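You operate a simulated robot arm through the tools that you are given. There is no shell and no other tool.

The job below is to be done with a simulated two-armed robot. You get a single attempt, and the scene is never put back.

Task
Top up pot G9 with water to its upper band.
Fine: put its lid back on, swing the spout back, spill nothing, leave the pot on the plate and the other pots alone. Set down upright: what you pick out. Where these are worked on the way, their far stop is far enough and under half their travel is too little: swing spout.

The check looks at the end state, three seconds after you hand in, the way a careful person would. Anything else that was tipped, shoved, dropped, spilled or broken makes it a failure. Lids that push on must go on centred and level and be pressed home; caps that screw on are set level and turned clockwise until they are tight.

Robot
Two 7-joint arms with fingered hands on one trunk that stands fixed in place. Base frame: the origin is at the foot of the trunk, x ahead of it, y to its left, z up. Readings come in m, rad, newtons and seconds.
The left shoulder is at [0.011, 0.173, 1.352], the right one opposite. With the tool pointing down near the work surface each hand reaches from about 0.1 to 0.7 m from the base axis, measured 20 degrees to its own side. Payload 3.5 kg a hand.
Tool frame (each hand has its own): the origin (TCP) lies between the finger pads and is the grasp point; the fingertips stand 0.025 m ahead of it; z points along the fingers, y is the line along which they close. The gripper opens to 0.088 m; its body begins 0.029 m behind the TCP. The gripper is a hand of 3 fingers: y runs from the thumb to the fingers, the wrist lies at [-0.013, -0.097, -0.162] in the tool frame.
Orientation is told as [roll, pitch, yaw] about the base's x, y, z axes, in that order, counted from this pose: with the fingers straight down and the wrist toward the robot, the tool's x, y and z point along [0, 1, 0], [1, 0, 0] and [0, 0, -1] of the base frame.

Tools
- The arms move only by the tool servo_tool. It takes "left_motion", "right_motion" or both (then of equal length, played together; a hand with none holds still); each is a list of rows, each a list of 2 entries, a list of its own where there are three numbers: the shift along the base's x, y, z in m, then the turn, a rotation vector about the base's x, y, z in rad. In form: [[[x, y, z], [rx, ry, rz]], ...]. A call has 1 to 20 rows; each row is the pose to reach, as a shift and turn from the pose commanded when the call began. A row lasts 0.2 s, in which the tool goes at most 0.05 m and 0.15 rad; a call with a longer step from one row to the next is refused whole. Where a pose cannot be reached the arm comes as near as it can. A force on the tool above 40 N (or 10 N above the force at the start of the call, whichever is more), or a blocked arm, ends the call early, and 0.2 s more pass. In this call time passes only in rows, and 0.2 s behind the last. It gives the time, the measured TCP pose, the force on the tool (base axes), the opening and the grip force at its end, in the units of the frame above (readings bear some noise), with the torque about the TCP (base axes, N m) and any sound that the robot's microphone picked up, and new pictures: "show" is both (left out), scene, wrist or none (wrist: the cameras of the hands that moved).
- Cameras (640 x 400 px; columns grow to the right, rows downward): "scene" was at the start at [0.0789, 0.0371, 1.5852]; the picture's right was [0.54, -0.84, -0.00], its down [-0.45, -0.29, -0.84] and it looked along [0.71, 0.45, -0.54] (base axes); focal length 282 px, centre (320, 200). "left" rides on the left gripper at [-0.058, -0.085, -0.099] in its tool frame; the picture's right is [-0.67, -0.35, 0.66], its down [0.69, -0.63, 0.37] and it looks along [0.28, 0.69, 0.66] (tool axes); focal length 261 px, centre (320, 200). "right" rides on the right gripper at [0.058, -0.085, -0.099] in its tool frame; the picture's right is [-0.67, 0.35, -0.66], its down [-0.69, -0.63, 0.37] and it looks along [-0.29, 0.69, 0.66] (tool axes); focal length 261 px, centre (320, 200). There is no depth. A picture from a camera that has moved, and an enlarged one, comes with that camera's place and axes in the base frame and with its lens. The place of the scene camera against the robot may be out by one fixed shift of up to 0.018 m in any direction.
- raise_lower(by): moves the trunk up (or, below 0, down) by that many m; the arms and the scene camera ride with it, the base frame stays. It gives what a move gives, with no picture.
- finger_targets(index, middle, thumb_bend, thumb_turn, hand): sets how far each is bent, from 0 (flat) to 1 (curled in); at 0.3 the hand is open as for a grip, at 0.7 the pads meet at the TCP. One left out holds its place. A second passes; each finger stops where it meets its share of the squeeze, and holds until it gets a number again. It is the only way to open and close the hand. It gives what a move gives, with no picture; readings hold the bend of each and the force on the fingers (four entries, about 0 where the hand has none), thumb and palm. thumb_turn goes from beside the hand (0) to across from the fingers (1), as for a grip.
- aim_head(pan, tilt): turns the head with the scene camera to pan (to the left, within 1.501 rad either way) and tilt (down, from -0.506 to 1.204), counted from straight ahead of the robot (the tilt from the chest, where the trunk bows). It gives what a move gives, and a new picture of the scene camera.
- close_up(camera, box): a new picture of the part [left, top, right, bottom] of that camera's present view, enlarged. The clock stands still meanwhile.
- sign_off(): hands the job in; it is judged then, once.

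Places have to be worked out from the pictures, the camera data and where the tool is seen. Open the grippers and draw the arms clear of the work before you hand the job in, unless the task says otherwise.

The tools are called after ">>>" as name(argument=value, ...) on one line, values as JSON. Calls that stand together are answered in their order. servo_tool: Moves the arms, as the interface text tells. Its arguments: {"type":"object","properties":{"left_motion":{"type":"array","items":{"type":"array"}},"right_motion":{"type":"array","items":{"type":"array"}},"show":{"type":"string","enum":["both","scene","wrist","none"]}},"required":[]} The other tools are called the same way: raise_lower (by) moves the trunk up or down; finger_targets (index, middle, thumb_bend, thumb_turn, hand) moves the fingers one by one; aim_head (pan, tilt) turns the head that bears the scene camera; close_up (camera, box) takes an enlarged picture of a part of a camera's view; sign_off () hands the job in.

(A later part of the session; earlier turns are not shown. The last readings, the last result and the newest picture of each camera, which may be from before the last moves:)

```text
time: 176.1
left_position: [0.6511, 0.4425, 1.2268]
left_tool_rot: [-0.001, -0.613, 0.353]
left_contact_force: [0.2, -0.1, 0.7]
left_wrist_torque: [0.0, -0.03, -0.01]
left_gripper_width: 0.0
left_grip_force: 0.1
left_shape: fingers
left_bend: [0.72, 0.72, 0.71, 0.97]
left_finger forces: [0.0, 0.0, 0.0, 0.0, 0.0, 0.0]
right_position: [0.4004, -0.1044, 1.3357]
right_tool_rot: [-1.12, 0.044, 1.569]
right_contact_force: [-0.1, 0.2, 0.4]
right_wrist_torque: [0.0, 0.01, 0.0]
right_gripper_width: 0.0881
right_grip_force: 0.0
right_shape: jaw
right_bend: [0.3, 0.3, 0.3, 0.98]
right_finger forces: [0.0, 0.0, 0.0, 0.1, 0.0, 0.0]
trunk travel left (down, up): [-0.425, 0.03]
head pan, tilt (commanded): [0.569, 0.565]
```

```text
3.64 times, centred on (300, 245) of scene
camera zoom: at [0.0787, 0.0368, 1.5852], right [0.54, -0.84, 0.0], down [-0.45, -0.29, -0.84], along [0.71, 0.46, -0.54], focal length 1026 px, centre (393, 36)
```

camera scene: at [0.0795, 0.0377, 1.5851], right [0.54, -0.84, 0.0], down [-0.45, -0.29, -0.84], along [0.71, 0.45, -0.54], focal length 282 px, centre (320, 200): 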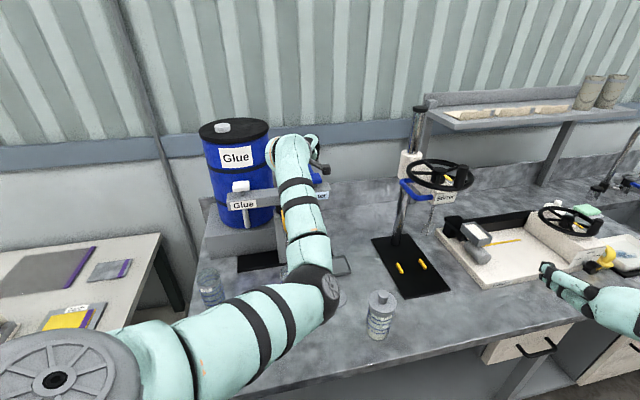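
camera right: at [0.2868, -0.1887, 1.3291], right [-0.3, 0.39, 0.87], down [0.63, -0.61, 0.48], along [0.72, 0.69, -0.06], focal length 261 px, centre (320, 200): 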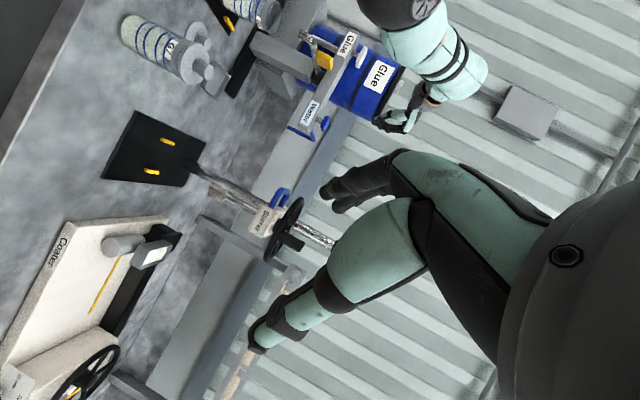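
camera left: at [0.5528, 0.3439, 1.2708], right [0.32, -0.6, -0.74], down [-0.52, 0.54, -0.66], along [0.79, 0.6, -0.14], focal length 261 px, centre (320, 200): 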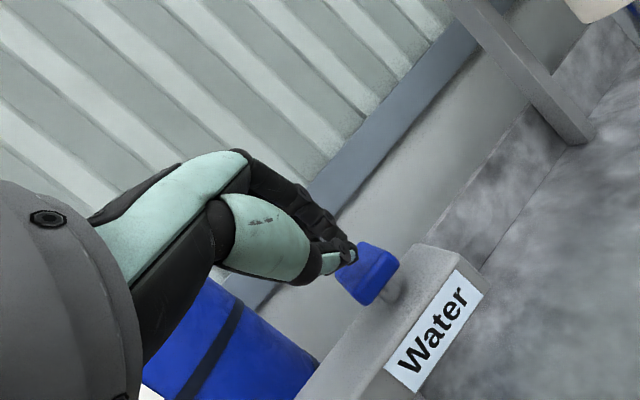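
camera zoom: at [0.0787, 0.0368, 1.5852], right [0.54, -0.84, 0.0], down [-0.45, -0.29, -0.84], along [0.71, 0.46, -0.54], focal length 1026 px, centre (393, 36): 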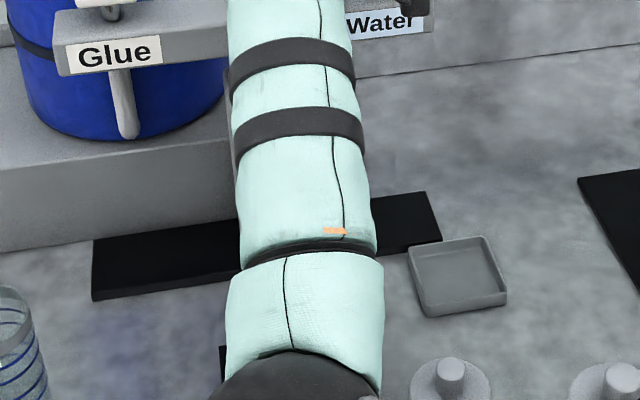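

My forearm now hides outlet and pot. I turn the right hand a bit to the left so that its camera can watch the outlet and pot.

>>> servo_tool(right_motion=[[[-0.01, 0.01, 0.01], [0, 0, 0.14]], [[-0.02, 0.02, 0.02], [0, 0, 0.28]], [[-0.03, 0.03, 0.03], [0, 0, 0.42]], [[-0.03, 0.03, 0.03], [0, 0, 0.5]]], show="wrist")

```text
time: 177.1
left_position: [0.651, 0.4434, 1.2255]
left_tool_rot: [0.0, -0.61, 0.352]
left_contact_force: [-0.8, 0.0, 0.8]
left_wrist_torque: [0.01, -0.03, -0.01]
left_gripper_width: 0.0
left_grip_force: 0.1
left_shape: fingers
left_bend: [0.72, 0.72, 0.71, 0.97]
left_finger forces: [0.0, 0.1, 0.1, 0.0, 0.1, 0.0]
right_position: [0.371, -0.0705, 1.367]
right_tool_rot: [-1.125, 0.04, 2.071]
right_contact_force: [-0.1, -0.4, 0.7]
right_wrist_torque: [-0.01, -0.04, -0.02]
right_gripper_width: 0.088
right_grip_force: 0.1
right_shape: jaw
right_bend: [0.3, 0.3, 0.3, 0.98]
right_finger forces: [0.0, 0.1, 0.1, 0.0, 0.1, 0.1]
trunk travel left (down, up): [-0.425, 0.03]
head pan, tilt (commanded): [0.569, 0.565]
camera right: at [0.3109, -0.2006, 1.361], right [-0.45, 0.19, 0.87], down [0.84, -0.23, 0.49], along [0.3, 0.95, -0.06], focal length 261 px, centre (320, 200)
```

right: 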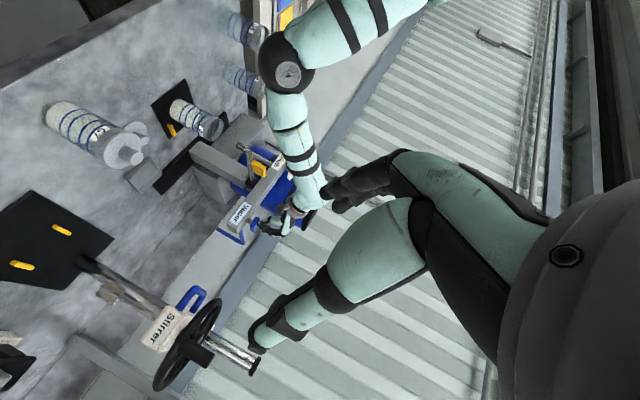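

Now the right camera sees G9, the spout and the button well. I zoom to establish the starting level.

>>> close_up(camera="right", box=[150, 80, 270, 170])

>>> close_up(camera="right", box=[165, 90, 225, 140])

```text
4.44 times, centred on (210, 125) of right
camera zoom: at [0.3109, -0.2006, 1.361], right [-0.45, 0.19, 0.87], down [0.84, -0.23, 0.49], along [0.3, 0.95, -0.06], focal length 1158 px, centre (809, 533)
```

zoom: 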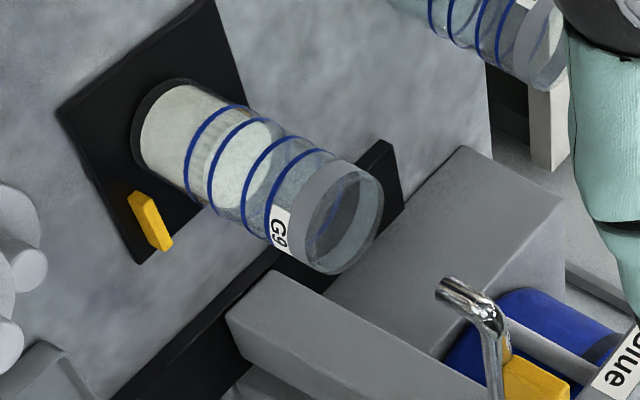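

```text
8.00 times, centred on (195, 115) of right
camera zoom: at [0.3109, -0.2006, 1.361], right [-0.45, 0.19, 0.87], down [0.84, -0.23, 0.49], along [0.3, 0.95, -0.06], focal length 2085 px, centre (1320, 880)
```

zoom: 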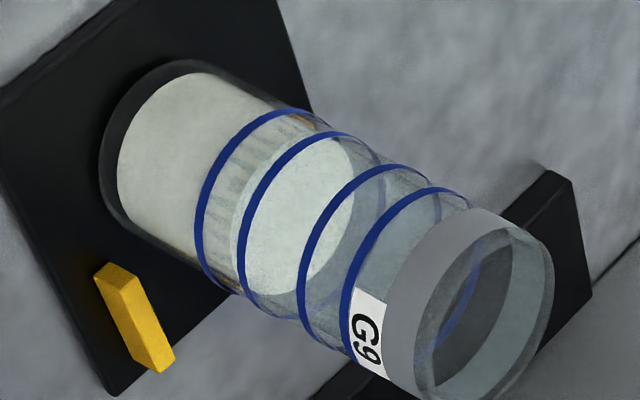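

The bands come as two pairs of lines: the contents now reach the lower pair, so the upper band is between the top two lines. I press down further in 2–3 mm steps and look for flow.

>>> servo_tool(left_motion=[[[0, 0, -0.003], [0, 0, 0]], [[0, 0, -0.006], [0, 0, 0]]], show="none")

>>> close_up(camera="right", box=[150, 80, 310, 240])

>>> close_up(camera="left", box=[260, 160, 500, 380])

```text
time: 177.7
left_position: [0.6508, 0.4438, 1.221]
left_tool_rot: [0.001, -0.613, 0.353]
left_contact_force: [0.0, 0.1, 1.7]
left_wrist_torque: [-0.01, -0.05, 0.04]
left_gripper_width: 0.0001
left_grip_force: 2.1
left_shape: fingers
left_bend: [0.72, 0.72, 0.72, 0.97]
left_finger forces: [0.0, 0.0, 0.0, 0.0, 4.8, 0.0]
right_position: [0.3697, -0.072, 1.3683]
right_tool_rot: [-1.127, 0.041, 2.069]
right_contact_force: [0.0, 0.4, -0.1]
right_wrist_torque: [0.0, -0.03, 0.02]
right_gripper_width: 0.0878
right_grip_force: 0.0
right_shape: jaw
right_bend: [0.3, 0.3, 0.3, 0.98]
right_finger forces: [0.0, 0.1, 0.1, 0.1, 0.0, 0.0]
trunk travel left (down, up): [-0.425, 0.03]
head pan, tilt (commanded): [0.569, 0.565]
```

```text
2.50 times, centred on (230, 160) of right
camera zoom: at [0.3103, -0.2009, 1.361], right [-0.45, 0.19, 0.87], down [0.84, -0.24, 0.49], along [0.3, 0.95, -0.06], focal length 652 px, centre (545, 300)
```

zoom: 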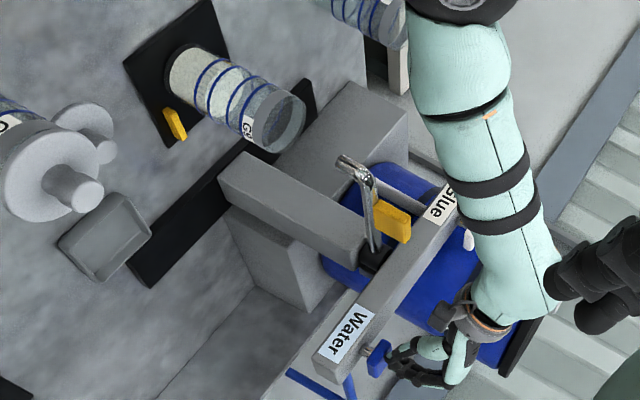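

```text
1.82 times, centred on (380, 270) of left
camera zoom: at [0.5514, 0.344, 1.2545], right [0.32, -0.6, -0.74], down [-0.52, 0.54, -0.66], along [0.79, 0.6, -0.14], focal length 474 px, centre (211, 73)
```

zoom: 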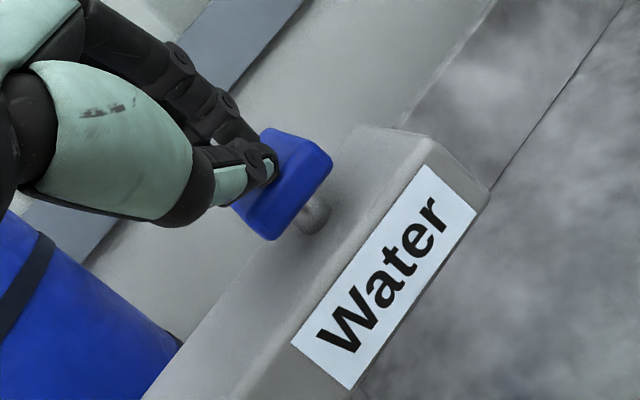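

Contact (about 5 N on the thumb tip) and the pad begins to go down; no water yet. I press further.

>>> servo_tool(left_motion=[[[0, 0, -0.003], [0, 0, 0]]], show="none")

>>> close_up(camera="right", box=[150, 80, 310, 240])

```text
time: 178.1
left_position: [0.6499, 0.4427, 1.2183]
left_tool_rot: [0.0, -0.612, 0.353]
left_contact_force: [-1.9, -0.5, 3.9]
left_wrist_torque: [-0.02, -0.06, 0.03]
left_gripper_width: 0.0001
left_grip_force: 3.1
left_shape: fingers
left_bend: [0.72, 0.72, 0.72, 0.97]
left_finger forces: [0.0, 0.0, 0.0, 0.1, 6.1, 0.0]
right_position: [0.3699, -0.0711, 1.3673]
right_tool_rot: [-1.125, 0.043, 2.07]
right_contact_force: [-0.2, 0.5, -0.5]
right_wrist_torque: [0.02, 0.03, 0.02]
right_gripper_width: 0.0879
right_grip_force: 0.1
right_shape: jaw
right_bend: [0.3, 0.3, 0.3, 0.98]
right_finger forces: [0.1, 0.0, 0.0, 0.0, 0.0, 0.0]
trunk travel left (down, up): [-0.425, 0.03]
head pan, tilt (commanded): [0.569, 0.565]
heard: click
```

```text
2.50 times, centred on (230, 160) of right
camera zoom: at [0.3098, -0.2007, 1.3611], right [-0.45, 0.19, 0.87], down [0.84, -0.24, 0.49], along [0.3, 0.95, -0.06], focal length 652 px, centre (545, 300)
```

zoom: 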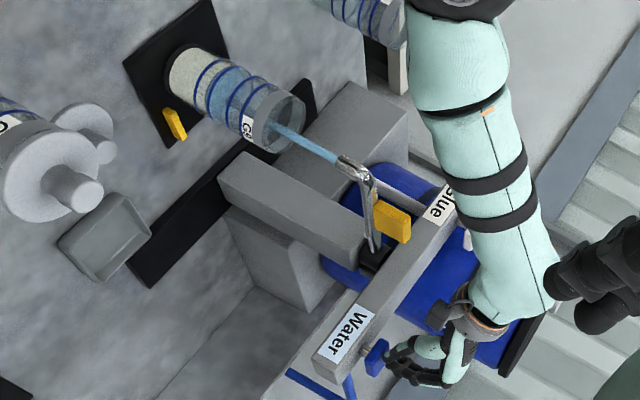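

Click: water flows straight into the pot. I check the level at once (time stands still).

>>> close_up(camera="right", box=[165, 90, 225, 140])

```text
8.00 times, centred on (195, 115) of right
camera zoom: at [0.3098, -0.2007, 1.3611], right [-0.45, 0.19, 0.87], down [0.84, -0.24, 0.49], along [0.3, 0.95, -0.06], focal length 2085 px, centre (1320, 880)
```

zoom: 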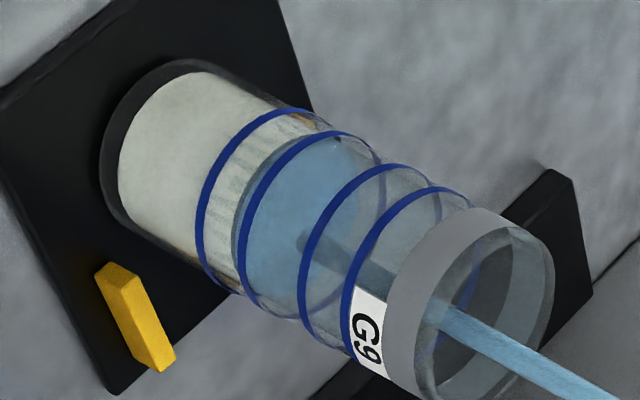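

The level is still about at the second line. I hold the button for one short row and look again.

>>> servo_tool(left_motion=[[[0, 0, 0], [0, 0, 0]]], show="none")

>>> close_up(camera="right", box=[165, 90, 225, 140])

```text
time: 178.5
left_position: [0.6501, 0.4428, 1.2186]
left_tool_rot: [-0.001, -0.612, 0.354]
left_contact_force: [-0.7, -0.4, 2.9]
left_wrist_torque: [-0.02, -0.05, -0.01]
left_gripper_width: 0.0
left_grip_force: 3.4
left_shape: fingers
left_bend: [0.72, 0.72, 0.72, 0.97]
left_finger forces: [0.0, 0.0, 0.0, 0.1, 6.3, 0.0]
right_position: [0.3695, -0.0712, 1.3683]
right_tool_rot: [-1.125, 0.043, 2.071]
right_contact_force: [0.1, -1.1, -0.6]
right_wrist_torque: [0.04, -0.01, 0.05]
right_gripper_width: 0.0879
right_grip_force: 0.1
right_shape: jaw
right_bend: [0.3, 0.3, 0.3, 0.98]
right_finger forces: [0.1, 0.1, 0.0, 0.0, 0.0, 0.0]
trunk travel left (down, up): [-0.425, 0.03]
head pan, tilt (commanded): [0.569, 0.565]
```

```text
8.00 times, centred on (195, 115) of right
camera zoom: at [0.3099, -0.2009, 1.3611], right [-0.45, 0.19, 0.87], down [0.84, -0.24, 0.49], along [0.3, 0.95, -0.06], focal length 2085 px, centre (1320, 880)
```

zoom: 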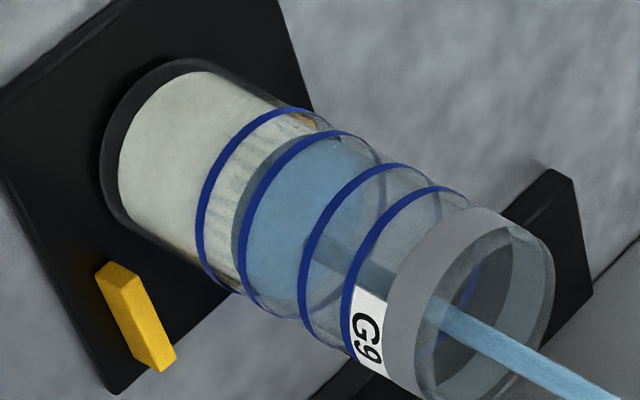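

The level rises slowly. I hold for one second and measure again.

>>> servo_tool(left_motion=[[[0, 0, 0], [0, 0, 0]], [[0, 0, 0], [0, 0, 0]], [[0, 0, 0], [0, 0, 0]], [[0, 0, 0], [0, 0, 0]]], show="none")

>>> close_up(camera="right", box=[165, 90, 225, 140])

```text
time: 179.5
left_position: [0.6505, 0.4425, 1.2181]
left_tool_rot: [0.0, -0.614, 0.354]
left_contact_force: [-0.5, -1.0, 3.9]
left_wrist_torque: [-0.02, -0.01, -0.03]
left_gripper_width: 0.0001
left_grip_force: 3.0
left_shape: fingers
left_bend: [0.72, 0.72, 0.72, 0.97]
left_finger forces: [0.0, 0.0, 0.0, 0.0, 6.2, 0.0]
right_position: [0.369, -0.0713, 1.3675]
right_tool_rot: [-1.126, 0.044, 2.07]
right_contact_force: [0.8, 0.6, 0.3]
right_wrist_torque: [-0.01, 0.01, -0.03]
right_gripper_width: 0.088
right_grip_force: 0.0
right_shape: jaw
right_bend: [0.3, 0.3, 0.3, 0.98]
right_finger forces: [0.0, 0.0, 0.0, 0.0, 0.0, 0.0]
trunk travel left (down, up): [-0.425, 0.03]
head pan, tilt (commanded): [0.569, 0.565]
```

```text
8.00 times, centred on (195, 115) of right
camera zoom: at [0.3099, -0.2008, 1.3611], right [-0.45, 0.19, 0.87], down [0.84, -0.24, 0.49], along [0.3, 0.95, -0.06], focal length 2085 px, centre (1320, 880)
```

zoom: 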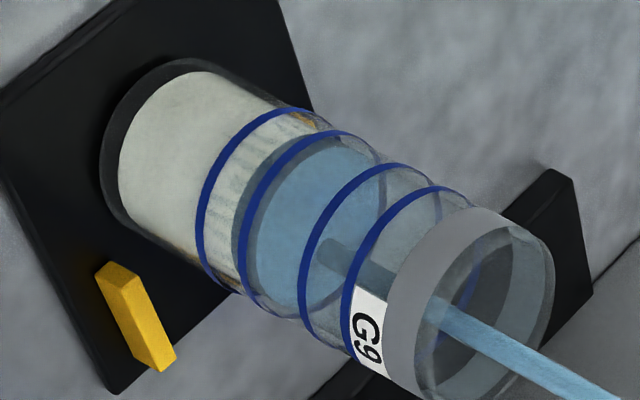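

Rising at roughly 15 px per second here; about 4 s more are needed. I hold 2.4 s and check.

>>> servo_tool(left_motion=[[[0, 0, 0], [0, 0, 0]], [[0, 0, 0], [0, 0, 0]], [[0, 0, 0], [0, 0, 0]], [[0, 0, 0], [0, 0, 0]], [[0, 0, 0], [0, 0, 0]], [[0, 0, 0], [0, 0, 0]], [[0, 0, 0], [0, 0, 0]], [[0, 0, 0], [0, 0, 0]], [[0, 0, 0], [0, 0, 0]], [[0, 0, 0], [0, 0, 0]], [[0, 0, 0], [0, 0, 0]]], show="none")

>>> close_up(camera="right", box=[165, 90, 225, 140])

```text
time: 181.9
left_position: [0.6496, 0.4428, 1.2165]
left_tool_rot: [0.0, -0.615, 0.353]
left_contact_force: [-0.2, -0.3, 3.4]
left_wrist_torque: [-0.05, -0.02, -0.01]
left_gripper_width: 0.0
left_grip_force: 3.0
left_shape: fingers
left_bend: [0.72, 0.72, 0.72, 0.97]
left_finger forces: [0.1, 0.1, 0.1, 0.1, 6.2, 0.1]
right_position: [0.3684, -0.0708, 1.368]
right_tool_rot: [-1.127, 0.041, 2.072]
right_contact_force: [0.4, -0.6, 0.0]
right_wrist_torque: [0.01, -0.06, 0.01]
right_gripper_width: 0.0879
right_grip_force: 0.0
right_shape: jaw
right_bend: [0.3, 0.3, 0.3, 0.98]
right_finger forces: [0.0, 0.0, 0.0, 0.0, 0.0, 0.0]
trunk travel left (down, up): [-0.425, 0.03]
head pan, tilt (commanded): [0.569, 0.565]
```

```text
8.00 times, centred on (195, 115) of right
camera zoom: at [0.3099, -0.2008, 1.3611], right [-0.45, 0.19, 0.87], down [0.84, -0.24, 0.49], along [0.3, 0.95, -0.06], focal length 2085 px, centre (1320, 880)
```

zoom: 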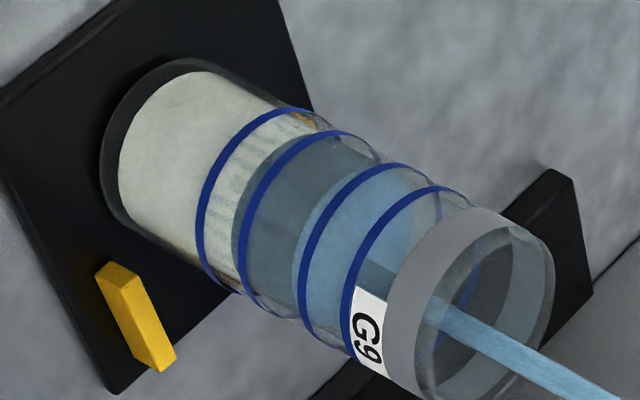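

The surface is just reaching the third line. I hold 1.2 s more and check.

>>> servo_tool(left_motion=[[[0, 0, 0], [0, 0, 0]], [[0, 0, 0], [0, 0, 0]], [[0, 0, 0], [0, 0, 0]], [[0, 0, 0], [0, 0, 0]], [[0, 0, 0], [0, 0, 0]]], show="none")

>>> close_up(camera="right", box=[165, 90, 225, 140])

```text
time: 183.1
left_position: [0.6512, 0.442, 1.2175]
left_tool_rot: [0.0, -0.614, 0.353]
left_contact_force: [-0.9, -0.4, 4.7]
left_wrist_torque: [0.01, 0.0, -0.02]
left_gripper_width: 0.0
left_grip_force: 2.9
left_shape: fingers
left_bend: [0.72, 0.72, 0.72, 0.97]
left_finger forces: [0.1, 0.1, 0.0, 0.0, 6.1, 0.0]
right_position: [0.3685, -0.0705, 1.3673]
right_tool_rot: [-1.125, 0.041, 2.069]
right_contact_force: [0.9, 0.4, 0.0]
right_wrist_torque: [-0.04, 0.02, 0.02]
right_gripper_width: 0.0878
right_grip_force: 0.0
right_shape: jaw
right_bend: [0.3, 0.3, 0.3, 0.98]
right_finger forces: [0.0, 0.0, 0.0, 0.1, 0.0, 0.1]
trunk travel left (down, up): [-0.425, 0.03]
head pan, tilt (commanded): [0.569, 0.565]
```

```text
8.00 times, centred on (195, 115) of right
camera zoom: at [0.3099, -0.2008, 1.3611], right [-0.45, 0.19, 0.87], down [0.84, -0.24, 0.49], along [0.3, 0.95, -0.06], focal length 2085 px, centre (1320, 880)
```

zoom: 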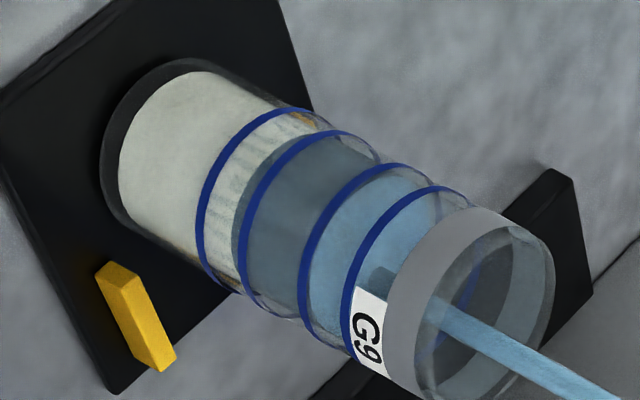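

Let me look still closer at the surface relative to lines three and four.

>>> close_up(camera="right", box=[190, 100, 222, 132])

```text
12.50 times, centred on (206, 116) of right
camera zoom: at [0.3099, -0.2008, 1.3611], right [-0.45, 0.19, 0.87], down [0.84, -0.24, 0.49], along [0.3, 0.95, -0.06], focal length 3258 px, centre (1745, 1250)
```

zoom: 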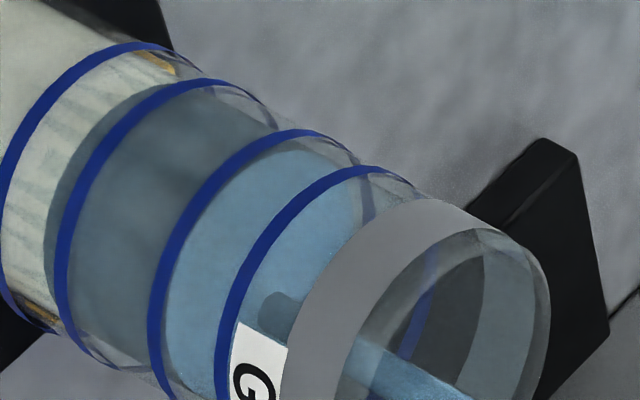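

The surface is right at the third line now. I hold one more second, then release.

>>> servo_tool(left_motion=[[[0, 0, 0], [0, 0, 0]], [[0, 0, 0], [0, 0, 0]], [[0, 0, 0], [0, 0, 0]], [[0, 0, 0], [0, 0, 0]]], show="none")

>>> close_up(camera="right", box=[190, 100, 222, 132])

```text
time: 184.1
left_position: [0.6503, 0.4435, 1.219]
left_tool_rot: [0.0, -0.613, 0.352]
left_contact_force: [-1.5, 0.0, 2.9]
left_wrist_torque: [-0.01, -0.03, -0.01]
left_gripper_width: 0.0
left_grip_force: 2.8
left_shape: fingers
left_bend: [0.72, 0.72, 0.72, 0.97]
left_finger forces: [0.1, 0.1, 0.0, 0.0, 6.2, 0.0]
right_position: [0.369, -0.0709, 1.3668]
right_tool_rot: [-1.124, 0.041, 2.071]
right_contact_force: [-0.3, -0.9, 0.9]
right_wrist_torque: [-0.03, 0.03, -0.02]
right_gripper_width: 0.088
right_grip_force: 0.1
right_shape: jaw
right_bend: [0.3, 0.3, 0.3, 0.98]
right_finger forces: [0.0, 0.0, 0.0, 0.0, 0.0, 0.0]
trunk travel left (down, up): [-0.425, 0.03]
head pan, tilt (commanded): [0.569, 0.565]
```

```text
12.50 times, centred on (206, 116) of right
camera zoom: at [0.3099, -0.2008, 1.3611], right [-0.45, 0.19, 0.87], down [0.84, -0.24, 0.49], along [0.3, 0.95, -0.06], focal length 3258 px, centre (1745, 1250)
```

zoom: 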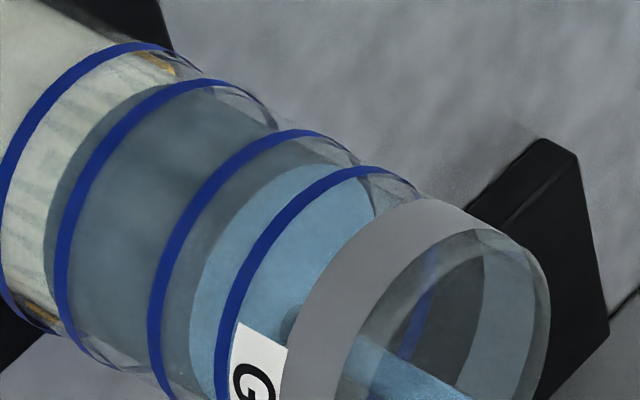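

The surface is now about midway between lines three and four. I release the button at once.

>>> servo_tool(left_motion=[[[0, 0, 0.025], [0, 0, 0]], [[0, 0, 0.05], [0, 0, 0]]], show="none")

>>> close_up(camera="right", box=[190, 100, 222, 132])

>>> close_up(camera="right", box=[150, 80, 310, 240])

```text
time: 184.7
left_position: [0.6497, 0.4429, 1.2667]
left_tool_rot: [-0.001, -0.611, 0.353]
left_contact_force: [0.0, 0.4, 0.4]
left_wrist_torque: [0.01, 0.01, 0.01]
left_gripper_width: 0.0
left_grip_force: 0.0
left_shape: fingers
left_bend: [0.72, 0.72, 0.71, 0.97]
left_finger forces: [0.0, 0.0, 0.1, 0.1, 0.0, 0.0]
right_position: [0.3694, -0.0711, 1.3686]
right_tool_rot: [-1.125, 0.04, 2.069]
right_contact_force: [0.0, 0.0, 0.5]
right_wrist_torque: [0.04, -0.03, 0.04]
right_gripper_width: 0.0878
right_grip_force: 0.0
right_shape: jaw
right_bend: [0.3, 0.3, 0.3, 0.98]
right_finger forces: [0.0, 0.0, 0.0, 0.0, 0.0, 0.1]
trunk travel left (down, up): [-0.425, 0.03]
head pan, tilt (commanded): [0.569, 0.565]
```

```text
12.50 times, centred on (206, 116) of right
camera zoom: at [0.3106, -0.2006, 1.361], right [-0.45, 0.19, 0.87], down [0.84, -0.24, 0.49], along [0.3, 0.95, -0.06], focal length 3258 px, centre (1745, 1250)
```

zoom: 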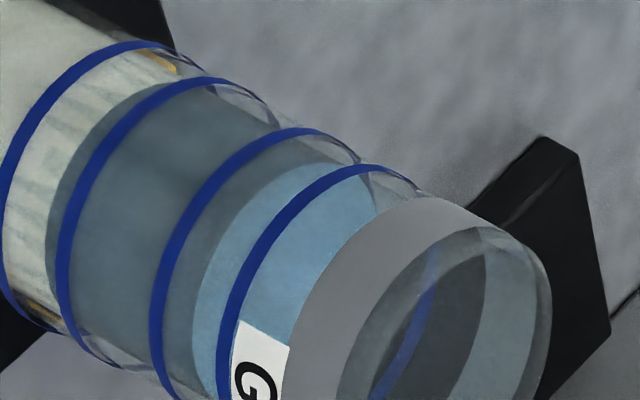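

```text
2.50 times, centred on (230, 160) of right
camera zoom: at [0.3106, -0.2006, 1.361], right [-0.45, 0.19, 0.87], down [0.84, -0.24, 0.49], along [0.3, 0.95, -0.06], focal length 652 px, centre (545, 300)
```

zoom: 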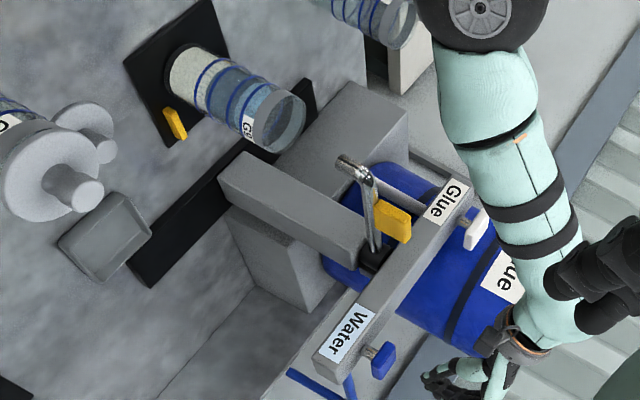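

Water has stopped and the level sits in the middle of the upper band. Now I draw the hand back from the button, level it, and bring it to the left side of the spout for swinging it back.

>>> servo_tool(left_motion=[[[-0.005, 0, 0.03], [0.0141, 0.07, -0.1186]], [[-0.02, -0.005, 0.05], [0.0282, 0.1401, -0.2373]], [[-0.045, -0.005, 0.06], [0.0423, 0.2101, -0.3559]], [[-0.075, -0.005, 0.06], [0.0564, 0.2801, -0.4745]], [[-0.105, -0.005, 0.06], [0.0705, 0.3502, -0.5932]], [[-0.135, 0, 0.06], [0.0846, 0.4202, -0.7118]], [[-0.165, 0.003, 0.06], [0.0987, 0.4902, -0.8304]], [[-0.195, 0.006, 0.06], [0.1128, 0.5603, -0.9491]], [[-0.225, 0.01, 0.06], [0.1269, 0.6303, -1.0677]]], show="both")

```text
time: 186.7
left_position: [0.4253, 0.4516, 1.3266]
left_tool_rot: [-0.004, -0.001, -0.755]
left_contact_force: [-0.2, 0.0, 0.3]
left_wrist_torque: [-0.01, 0.0, -0.01]
left_gripper_width: 0.0001
left_grip_force: 0.0
left_shape: fingers
left_bend: [0.72, 0.72, 0.71, 0.97]
left_finger forces: [0.0, 0.0, 0.0, 0.0, 0.0, 0.0]
right_position: [0.3698, -0.0695, 1.368]
right_tool_rot: [-1.125, 0.04, 2.07]
right_contact_force: [0.6, 0.1, -0.7]
right_wrist_torque: [0.0, -0.01, 0.03]
right_gripper_width: 0.088
right_grip_force: 0.0
right_shape: jaw
right_bend: [0.3, 0.3, 0.3, 0.98]
right_finger forces: [0.0, 0.0, 0.0, 0.0, 0.0, 0.1]
trunk travel left (down, up): [-0.425, 0.03]
head pan, tilt (commanded): [0.569, 0.565]
camera scene: at [0.0783, 0.0382, 1.5852], right [0.54, -0.84, 0.0], down [-0.45, -0.29, -0.84], along [0.71, 0.45, -0.54], focal length 282 px, centre (320, 200)
camera left: at [0.3235, 0.4673, 1.427], right [-0.71, -0.25, -0.66], down [0.01, 0.93, -0.37], along [0.7, -0.27, -0.66], focal length 261 px, centre (320, 200)
```

scene: 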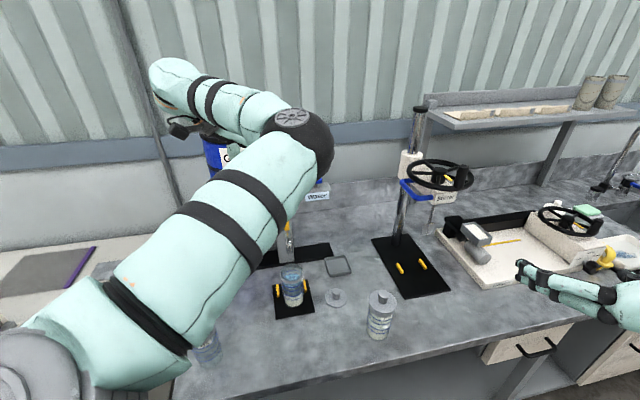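
left: 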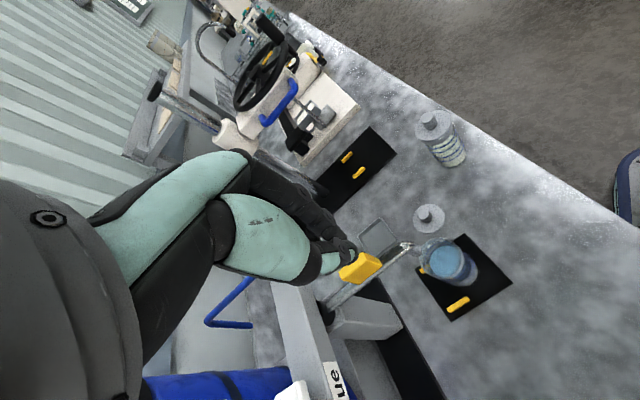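

The pot, now filled, and the spout are in view. I lower the closed fingers on the left side of the spout's end, clear of the tab.

>>> servo_tool(left_motion=[[[-0.006, 0.003, -0.04], [0, 0, 0]], [[-0.012, 0.006, -0.08], [0, 0, 0]], [[-0.014, 0.008, -0.12], [0, 0, 0]], [[-0.014, 0.008, -0.16], [0, 0, 0]], [[-0.014, 0.008, -0.19], [0, 0, 0]], [[-0.014, 0.008, -0.213], [0, 0, 0]]], show="both")

>>> close_up(camera="left", box=[240, 140, 500, 360])

```text
time: 188.1
left_position: [0.413, 0.4627, 1.1155]
left_tool_rot: [0.001, -0.002, -0.75]
left_contact_force: [0.4, 0.4, 0.3]
left_wrist_torque: [0.0, 0.03, 0.02]
left_gripper_width: 0.0
left_grip_force: 0.1
left_shape: fingers
left_bend: [0.72, 0.72, 0.71, 0.97]
left_finger forces: [0.1, 0.0, 0.1, 0.1, 0.1, 0.1]
right_position: [0.3699, -0.0693, 1.3675]
right_tool_rot: [-1.123, 0.042, 2.07]
right_contact_force: [-0.4, 0.3, -0.5]
right_wrist_torque: [0.0, 0.02, 0.0]
right_gripper_width: 0.0879
right_grip_force: 0.1
right_shape: jaw
right_bend: [0.3, 0.3, 0.3, 0.98]
right_finger forces: [0.0, 0.1, 0.0, 0.0, 0.1, 0.1]
trunk travel left (down, up): [-0.425, 0.03]
head pan, tilt (commanded): [0.569, 0.565]
camera scene: at [0.0791, 0.0373, 1.5852], right [0.54, -0.84, 0.0], down [-0.45, -0.29, -0.84], along [0.71, 0.45, -0.54], focal length 282 px, centre (320, 200)
camera left: at [0.3108, 0.4763, 1.2147], right [-0.71, -0.25, -0.66], down [0.01, 0.93, -0.37], along [0.7, -0.27, -0.66], focal length 261 px, centre (320, 200)
```

scene: 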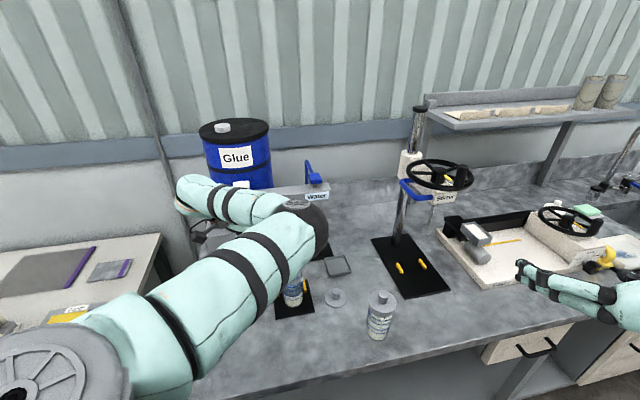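
left: 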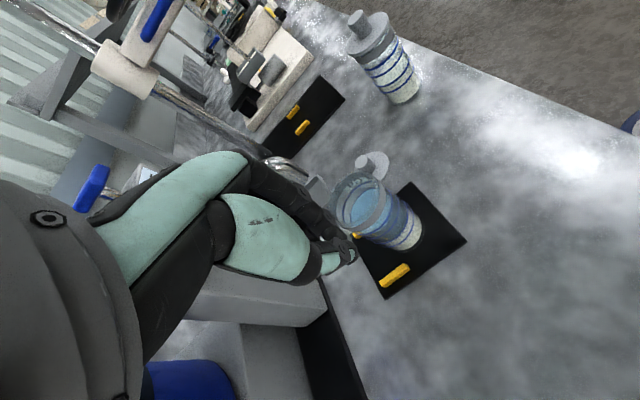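

```text
1.82 times, centred on (370, 250) of left
camera zoom: at [0.3108, 0.4763, 1.2147], right [-0.71, -0.25, -0.66], down [0.01, 0.93, -0.37], along [0.7, -0.27, -0.66], focal length 474 px, centre (229, 109)
```

zoom: 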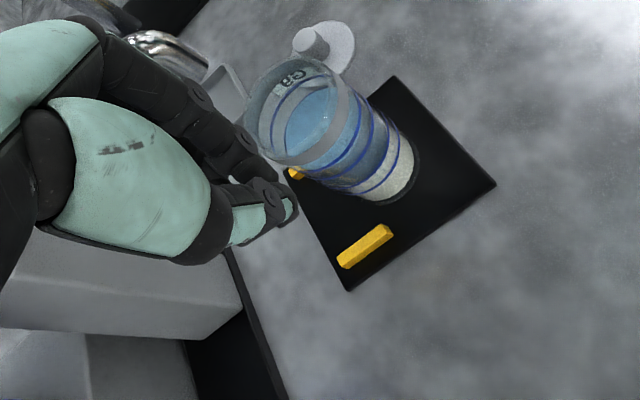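

The closed fingers are left of the spout's end at its height. I push it back along its arc, first part.

>>> servo_tool(left_motion=[[[0.019, -0.018, -0.002], [0, 0, 0]], [[0.038, -0.0367, -0.004], [0, 0, 0]], [[0.0459, -0.0474, -0.004], [0, 0, 0.0786]], [[0.0547, -0.0573, -0.004], [0, 0, 0.1571]], [[0.0643, -0.0664, -0.004], [0, 0, 0.2357]], [[0.0747, -0.0747, -0.004], [0, 0, 0.3143]]], show="both")

>>> close_up(camera="left", box=[180, 100, 500, 380])

>>> close_up(camera="right", box=[130, 60, 330, 220])

```text
time: 189.5
left_position: [0.4865, 0.3862, 1.1107]
left_tool_rot: [0.001, -0.001, -0.437]
left_contact_force: [-1.1, 0.1, 0.7]
left_wrist_torque: [-0.03, -0.03, 0.03]
left_gripper_width: 0.0002
left_grip_force: 0.6
left_shape: fingers
left_bend: [0.72, 0.72, 0.71, 0.97]
left_finger forces: [0.1, 0.5, 0.0, 0.0, 0.0, 0.1]
right_position: [0.3704, -0.0715, 1.3675]
right_tool_rot: [-1.126, 0.039, 2.07]
right_contact_force: [-1.1, 0.9, 0.2]
right_wrist_torque: [0.0, 0.02, -0.01]
right_gripper_width: 0.0878
right_grip_force: 0.0
right_shape: jaw
right_bend: [0.3, 0.3, 0.3, 0.98]
right_finger forces: [0.0, 0.0, 0.0, 0.0, 0.0, 0.1]
trunk travel left (down, up): [-0.425, 0.03]
head pan, tilt (commanded): [0.569, 0.565]
camera scene: at [0.0789, 0.0364, 1.5852], right [0.54, -0.84, 0.0], down [-0.45, -0.29, -0.84], along [0.71, 0.46, -0.54], focal length 282 px, centre (320, 200)
camera left: at [0.385, 0.3675, 1.2117], right [-0.6, -0.46, -0.66], down [-0.28, 0.89, -0.37], along [0.75, -0.03, -0.66], focal length 261 px, centre (320, 200)
```

scene: 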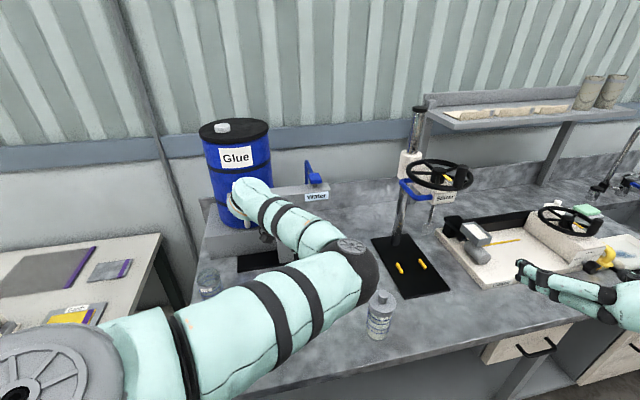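
left: 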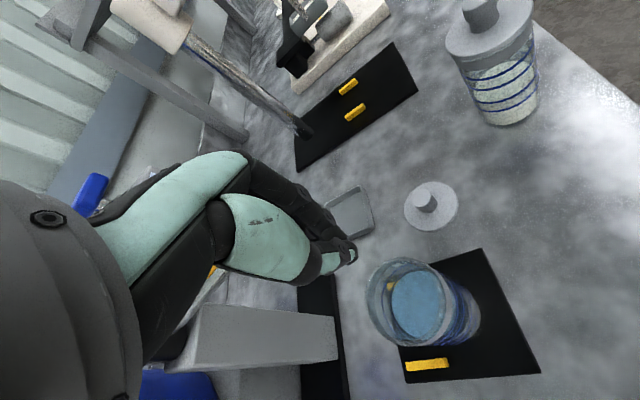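

```text
1.43 times, centred on (340, 240) of left
camera zoom: at [0.385, 0.3675, 1.2117], right [-0.6, -0.46, -0.66], down [-0.28, 0.89, -0.37], along [0.75, -0.03, -0.66], focal length 372 px, centre (291, 143)
```

zoom: 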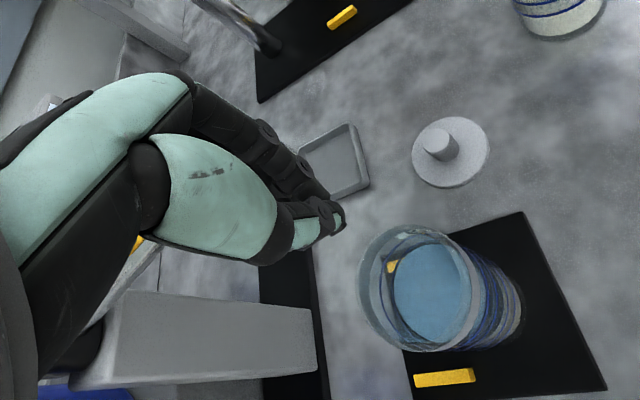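

```text
2.50 times, centred on (230, 140) of right
camera zoom: at [0.3107, -0.2008, 1.3609], right [-0.45, 0.19, 0.87], down [0.84, -0.24, 0.49], along [0.3, 0.95, -0.06], focal length 652 px, centre (545, 350)
```

zoom: 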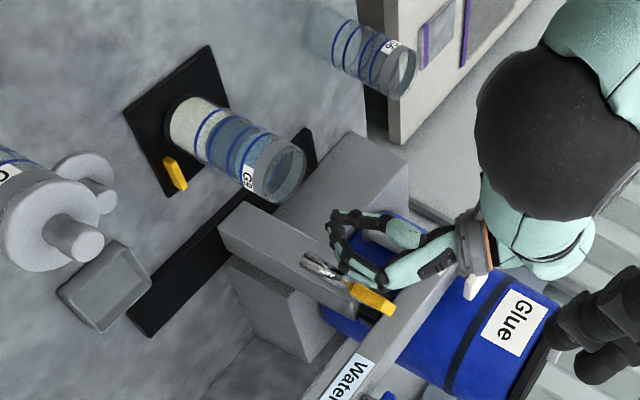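

The spout moves back with the push. I continue along the arc.

>>> servo_tool(left_motion=[[[0.011, -0.0073, 0], [0, 0, 0.0786]], [[0.0227, -0.0136, 0], [0, 0, 0.1571]], [[0.0348, -0.0189, 0], [0, 0, 0.2357]], [[0.0474, -0.0231, 0], [0, 0, 0.3143]], [[0.0603, -0.0262, 0], [0, 0, 0.3929]], [[0.0734, -0.0282, 0], [0, 0, 0.4714]]], show="both")

>>> close_up(camera="right", box=[130, 60, 330, 220])

```text
time: 190.9
left_position: [0.5608, 0.3578, 1.1087]
left_tool_rot: [-0.001, 0.0, 0.037]
left_contact_force: [-1.3, 0.0, -0.7]
left_wrist_torque: [0.0, -0.03, -0.02]
left_gripper_width: 0.0003
left_grip_force: 0.2
left_shape: fingers
left_bend: [0.72, 0.72, 0.71, 0.97]
left_finger forces: [0.0, 0.7, 0.0, 0.0, 0.1, 0.0]
right_position: [0.369, -0.0712, 1.3675]
right_tool_rot: [-1.125, 0.041, 2.071]
right_contact_force: [-0.1, 0.3, 0.4]
right_wrist_torque: [-0.01, 0.0, 0.02]
right_gripper_width: 0.0878
right_grip_force: 0.1
right_shape: jaw
right_bend: [0.3, 0.3, 0.3, 0.98]
right_finger forces: [0.1, 0.0, 0.1, 0.1, 0.1, 0.0]
trunk travel left (down, up): [-0.425, 0.03]
head pan, tilt (commanded): [0.569, 0.565]
camera scene: at [0.0791, 0.0368, 1.5852], right [0.54, -0.84, 0.0], down [-0.45, -0.29, -0.84], along [0.71, 0.46, -0.54], focal length 282 px, centre (320, 200)
camera left: at [0.4774, 0.2955, 1.2101], right [-0.32, -0.68, -0.66], down [-0.65, 0.66, -0.37], along [0.68, 0.31, -0.66], focal length 261 px, centre (320, 200)
```

scene: 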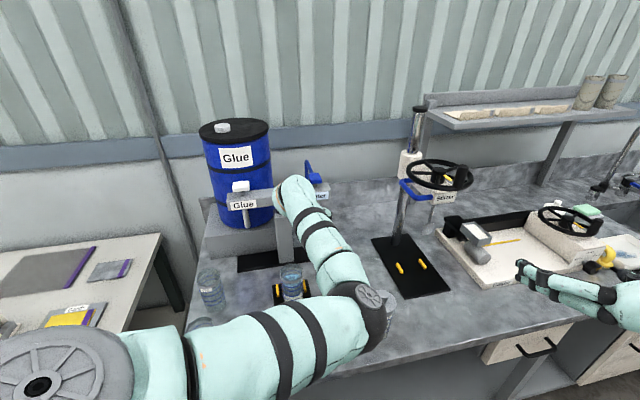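
left: 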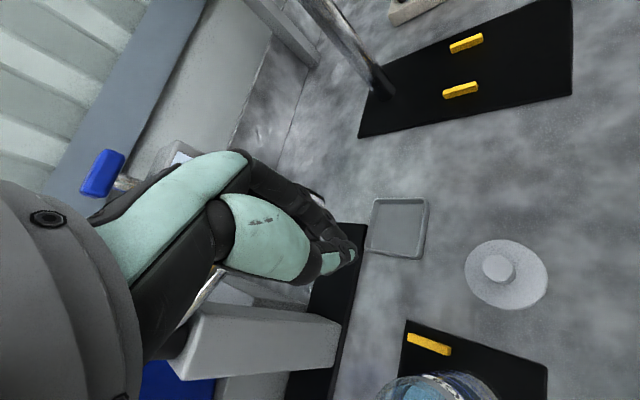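

```text
2.50 times, centred on (230, 140) of right
camera zoom: at [0.3109, -0.2005, 1.3609], right [-0.45, 0.19, 0.87], down [0.84, -0.24, 0.49], along [0.3, 0.95, -0.06], focal length 652 px, centre (545, 350)
```

zoom: 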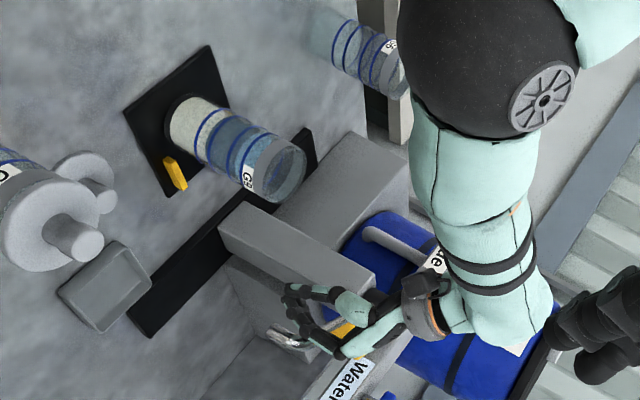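

Nearly home. I continue in two stages and watch for the stop.

>>> servo_tool(left_motion=[[[0.0132, -0.0008, 0], [0, 0, 0.0786]], [[0.0265, -0.0004, 0], [0, 0, 0.1571]], [[0.0397, 0.0011, 0], [0, 0, 0.2357]]], show="wrist")

>>> close_up(camera="right", box=[130, 60, 330, 220])

```text
time: 191.7
left_position: [0.6013, 0.3595, 1.1104]
left_tool_rot: [0.0, -0.001, 0.274]
left_contact_force: [-0.8, -0.7, -0.4]
left_wrist_torque: [-0.01, -0.02, -0.02]
left_gripper_width: 0.0
left_grip_force: 0.3
left_shape: fingers
left_bend: [0.72, 0.72, 0.71, 0.97]
left_finger forces: [0.0, 0.7, 0.0, 0.1, 0.0, 0.0]
right_position: [0.3698, -0.0715, 1.3681]
right_tool_rot: [-1.125, 0.042, 2.069]
right_contact_force: [0.8, 0.4, 0.0]
right_wrist_torque: [-0.03, 0.0, -0.01]
right_gripper_width: 0.0878
right_grip_force: 0.1
right_shape: jaw
right_bend: [0.3, 0.3, 0.3, 0.98]
right_finger forces: [0.0, 0.0, 0.1, 0.0, 0.0, 0.0]
trunk travel left (down, up): [-0.425, 0.03]
head pan, tilt (commanded): [0.569, 0.565]
camera left: at [0.534, 0.2797, 1.2107], right [-0.16, -0.74, -0.66], down [-0.79, 0.49, -0.37], along [0.59, 0.46, -0.66], focal length 261 px, centre (320, 200)
```

left: 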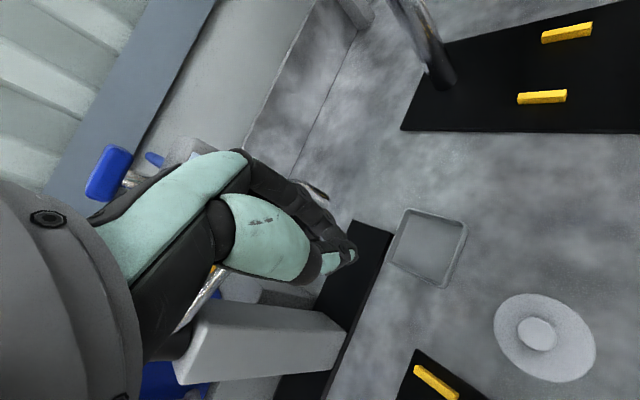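

```text
2.50 times, centred on (230, 140) of right
camera zoom: at [0.311, -0.2003, 1.3609], right [-0.45, 0.19, 0.87], down [0.84, -0.24, 0.49], along [0.3, 0.95, -0.06], focal length 652 px, centre (545, 350)
```

zoom: 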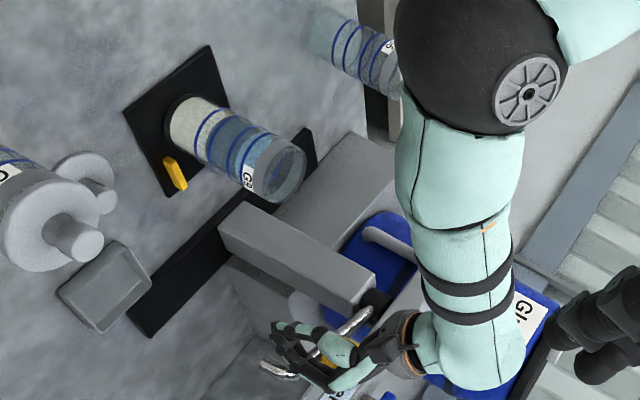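

Still moving freely. I continue a few degrees at a time until the stop is felt.

>>> servo_tool(left_motion=[[[0.0065, 0.0012, 0], [0, 0, 0.04]], [[0.013, 0.0026, 0], [0, 0, 0.0786]]], show="none")

>>> close_up(camera="right", box=[130, 100, 330, 260])

>>> close_up(camera="scene", box=[250, 140, 390, 250])

```text
time: 192.3
left_position: [0.6099, 0.3604, 1.1137]
left_tool_rot: [0.001, -0.003, 0.35]
left_contact_force: [-11.0, -6.0, 4.2]
left_wrist_torque: [0.12, -0.17, 0.07]
left_gripper_width: 0.0
left_grip_force: 6.0
left_shape: fingers
left_bend: [0.72, 0.72, 0.71, 0.97]
left_finger forces: [0.0, 12.4, 0.1, 0.0, 0.1, 0.0]
right_position: [0.3668, -0.0724, 1.3696]
right_tool_rot: [-1.127, 0.043, 2.071]
right_contact_force: [-0.2, 0.5, -0.1]
right_wrist_torque: [0.0, -0.01, -0.03]
right_gripper_width: 0.0879
right_grip_force: 0.1
right_shape: jaw
right_bend: [0.3, 0.3, 0.3, 0.98]
right_finger forces: [0.1, 0.1, 0.0, 0.1, 0.0, 0.0]
trunk travel left (down, up): [-0.425, 0.03]
head pan, tilt (commanded): [0.569, 0.565]
```

```text
2.50 times, centred on (230, 180) of right
camera zoom: at [0.3069, -0.2023, 1.3616], right [-0.45, 0.19, 0.87], down [0.84, -0.24, 0.49], along [0.3, 0.95, -0.05], focal length 652 px, centre (545, 250)
```

zoom: 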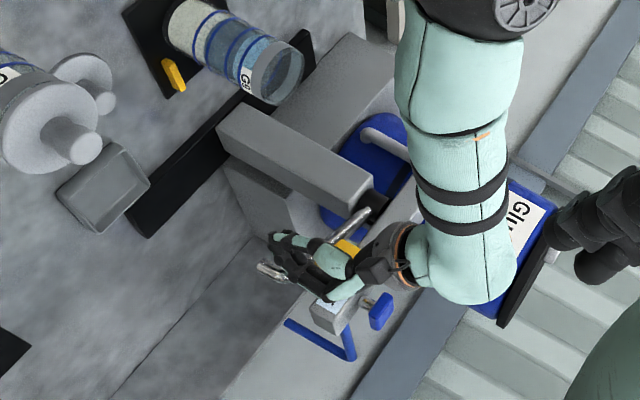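

```text
3.64 times, centred on (320, 195) of scene
camera zoom: at [0.0744, 0.0347, 1.5855], right [0.54, -0.84, 0.0], down [-0.45, -0.29, -0.84], along [0.71, 0.46, -0.54], focal length 1026 px, centre (320, 218)
```

zoom: 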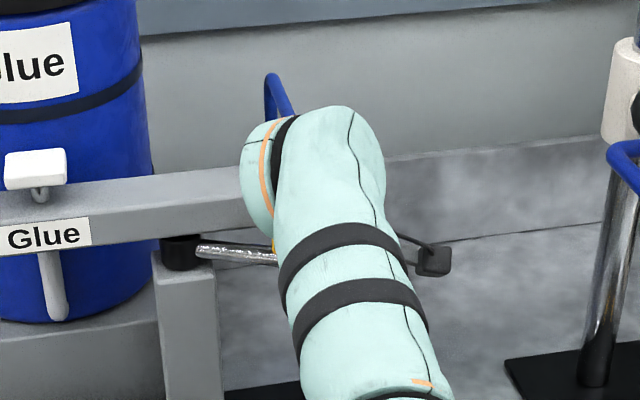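

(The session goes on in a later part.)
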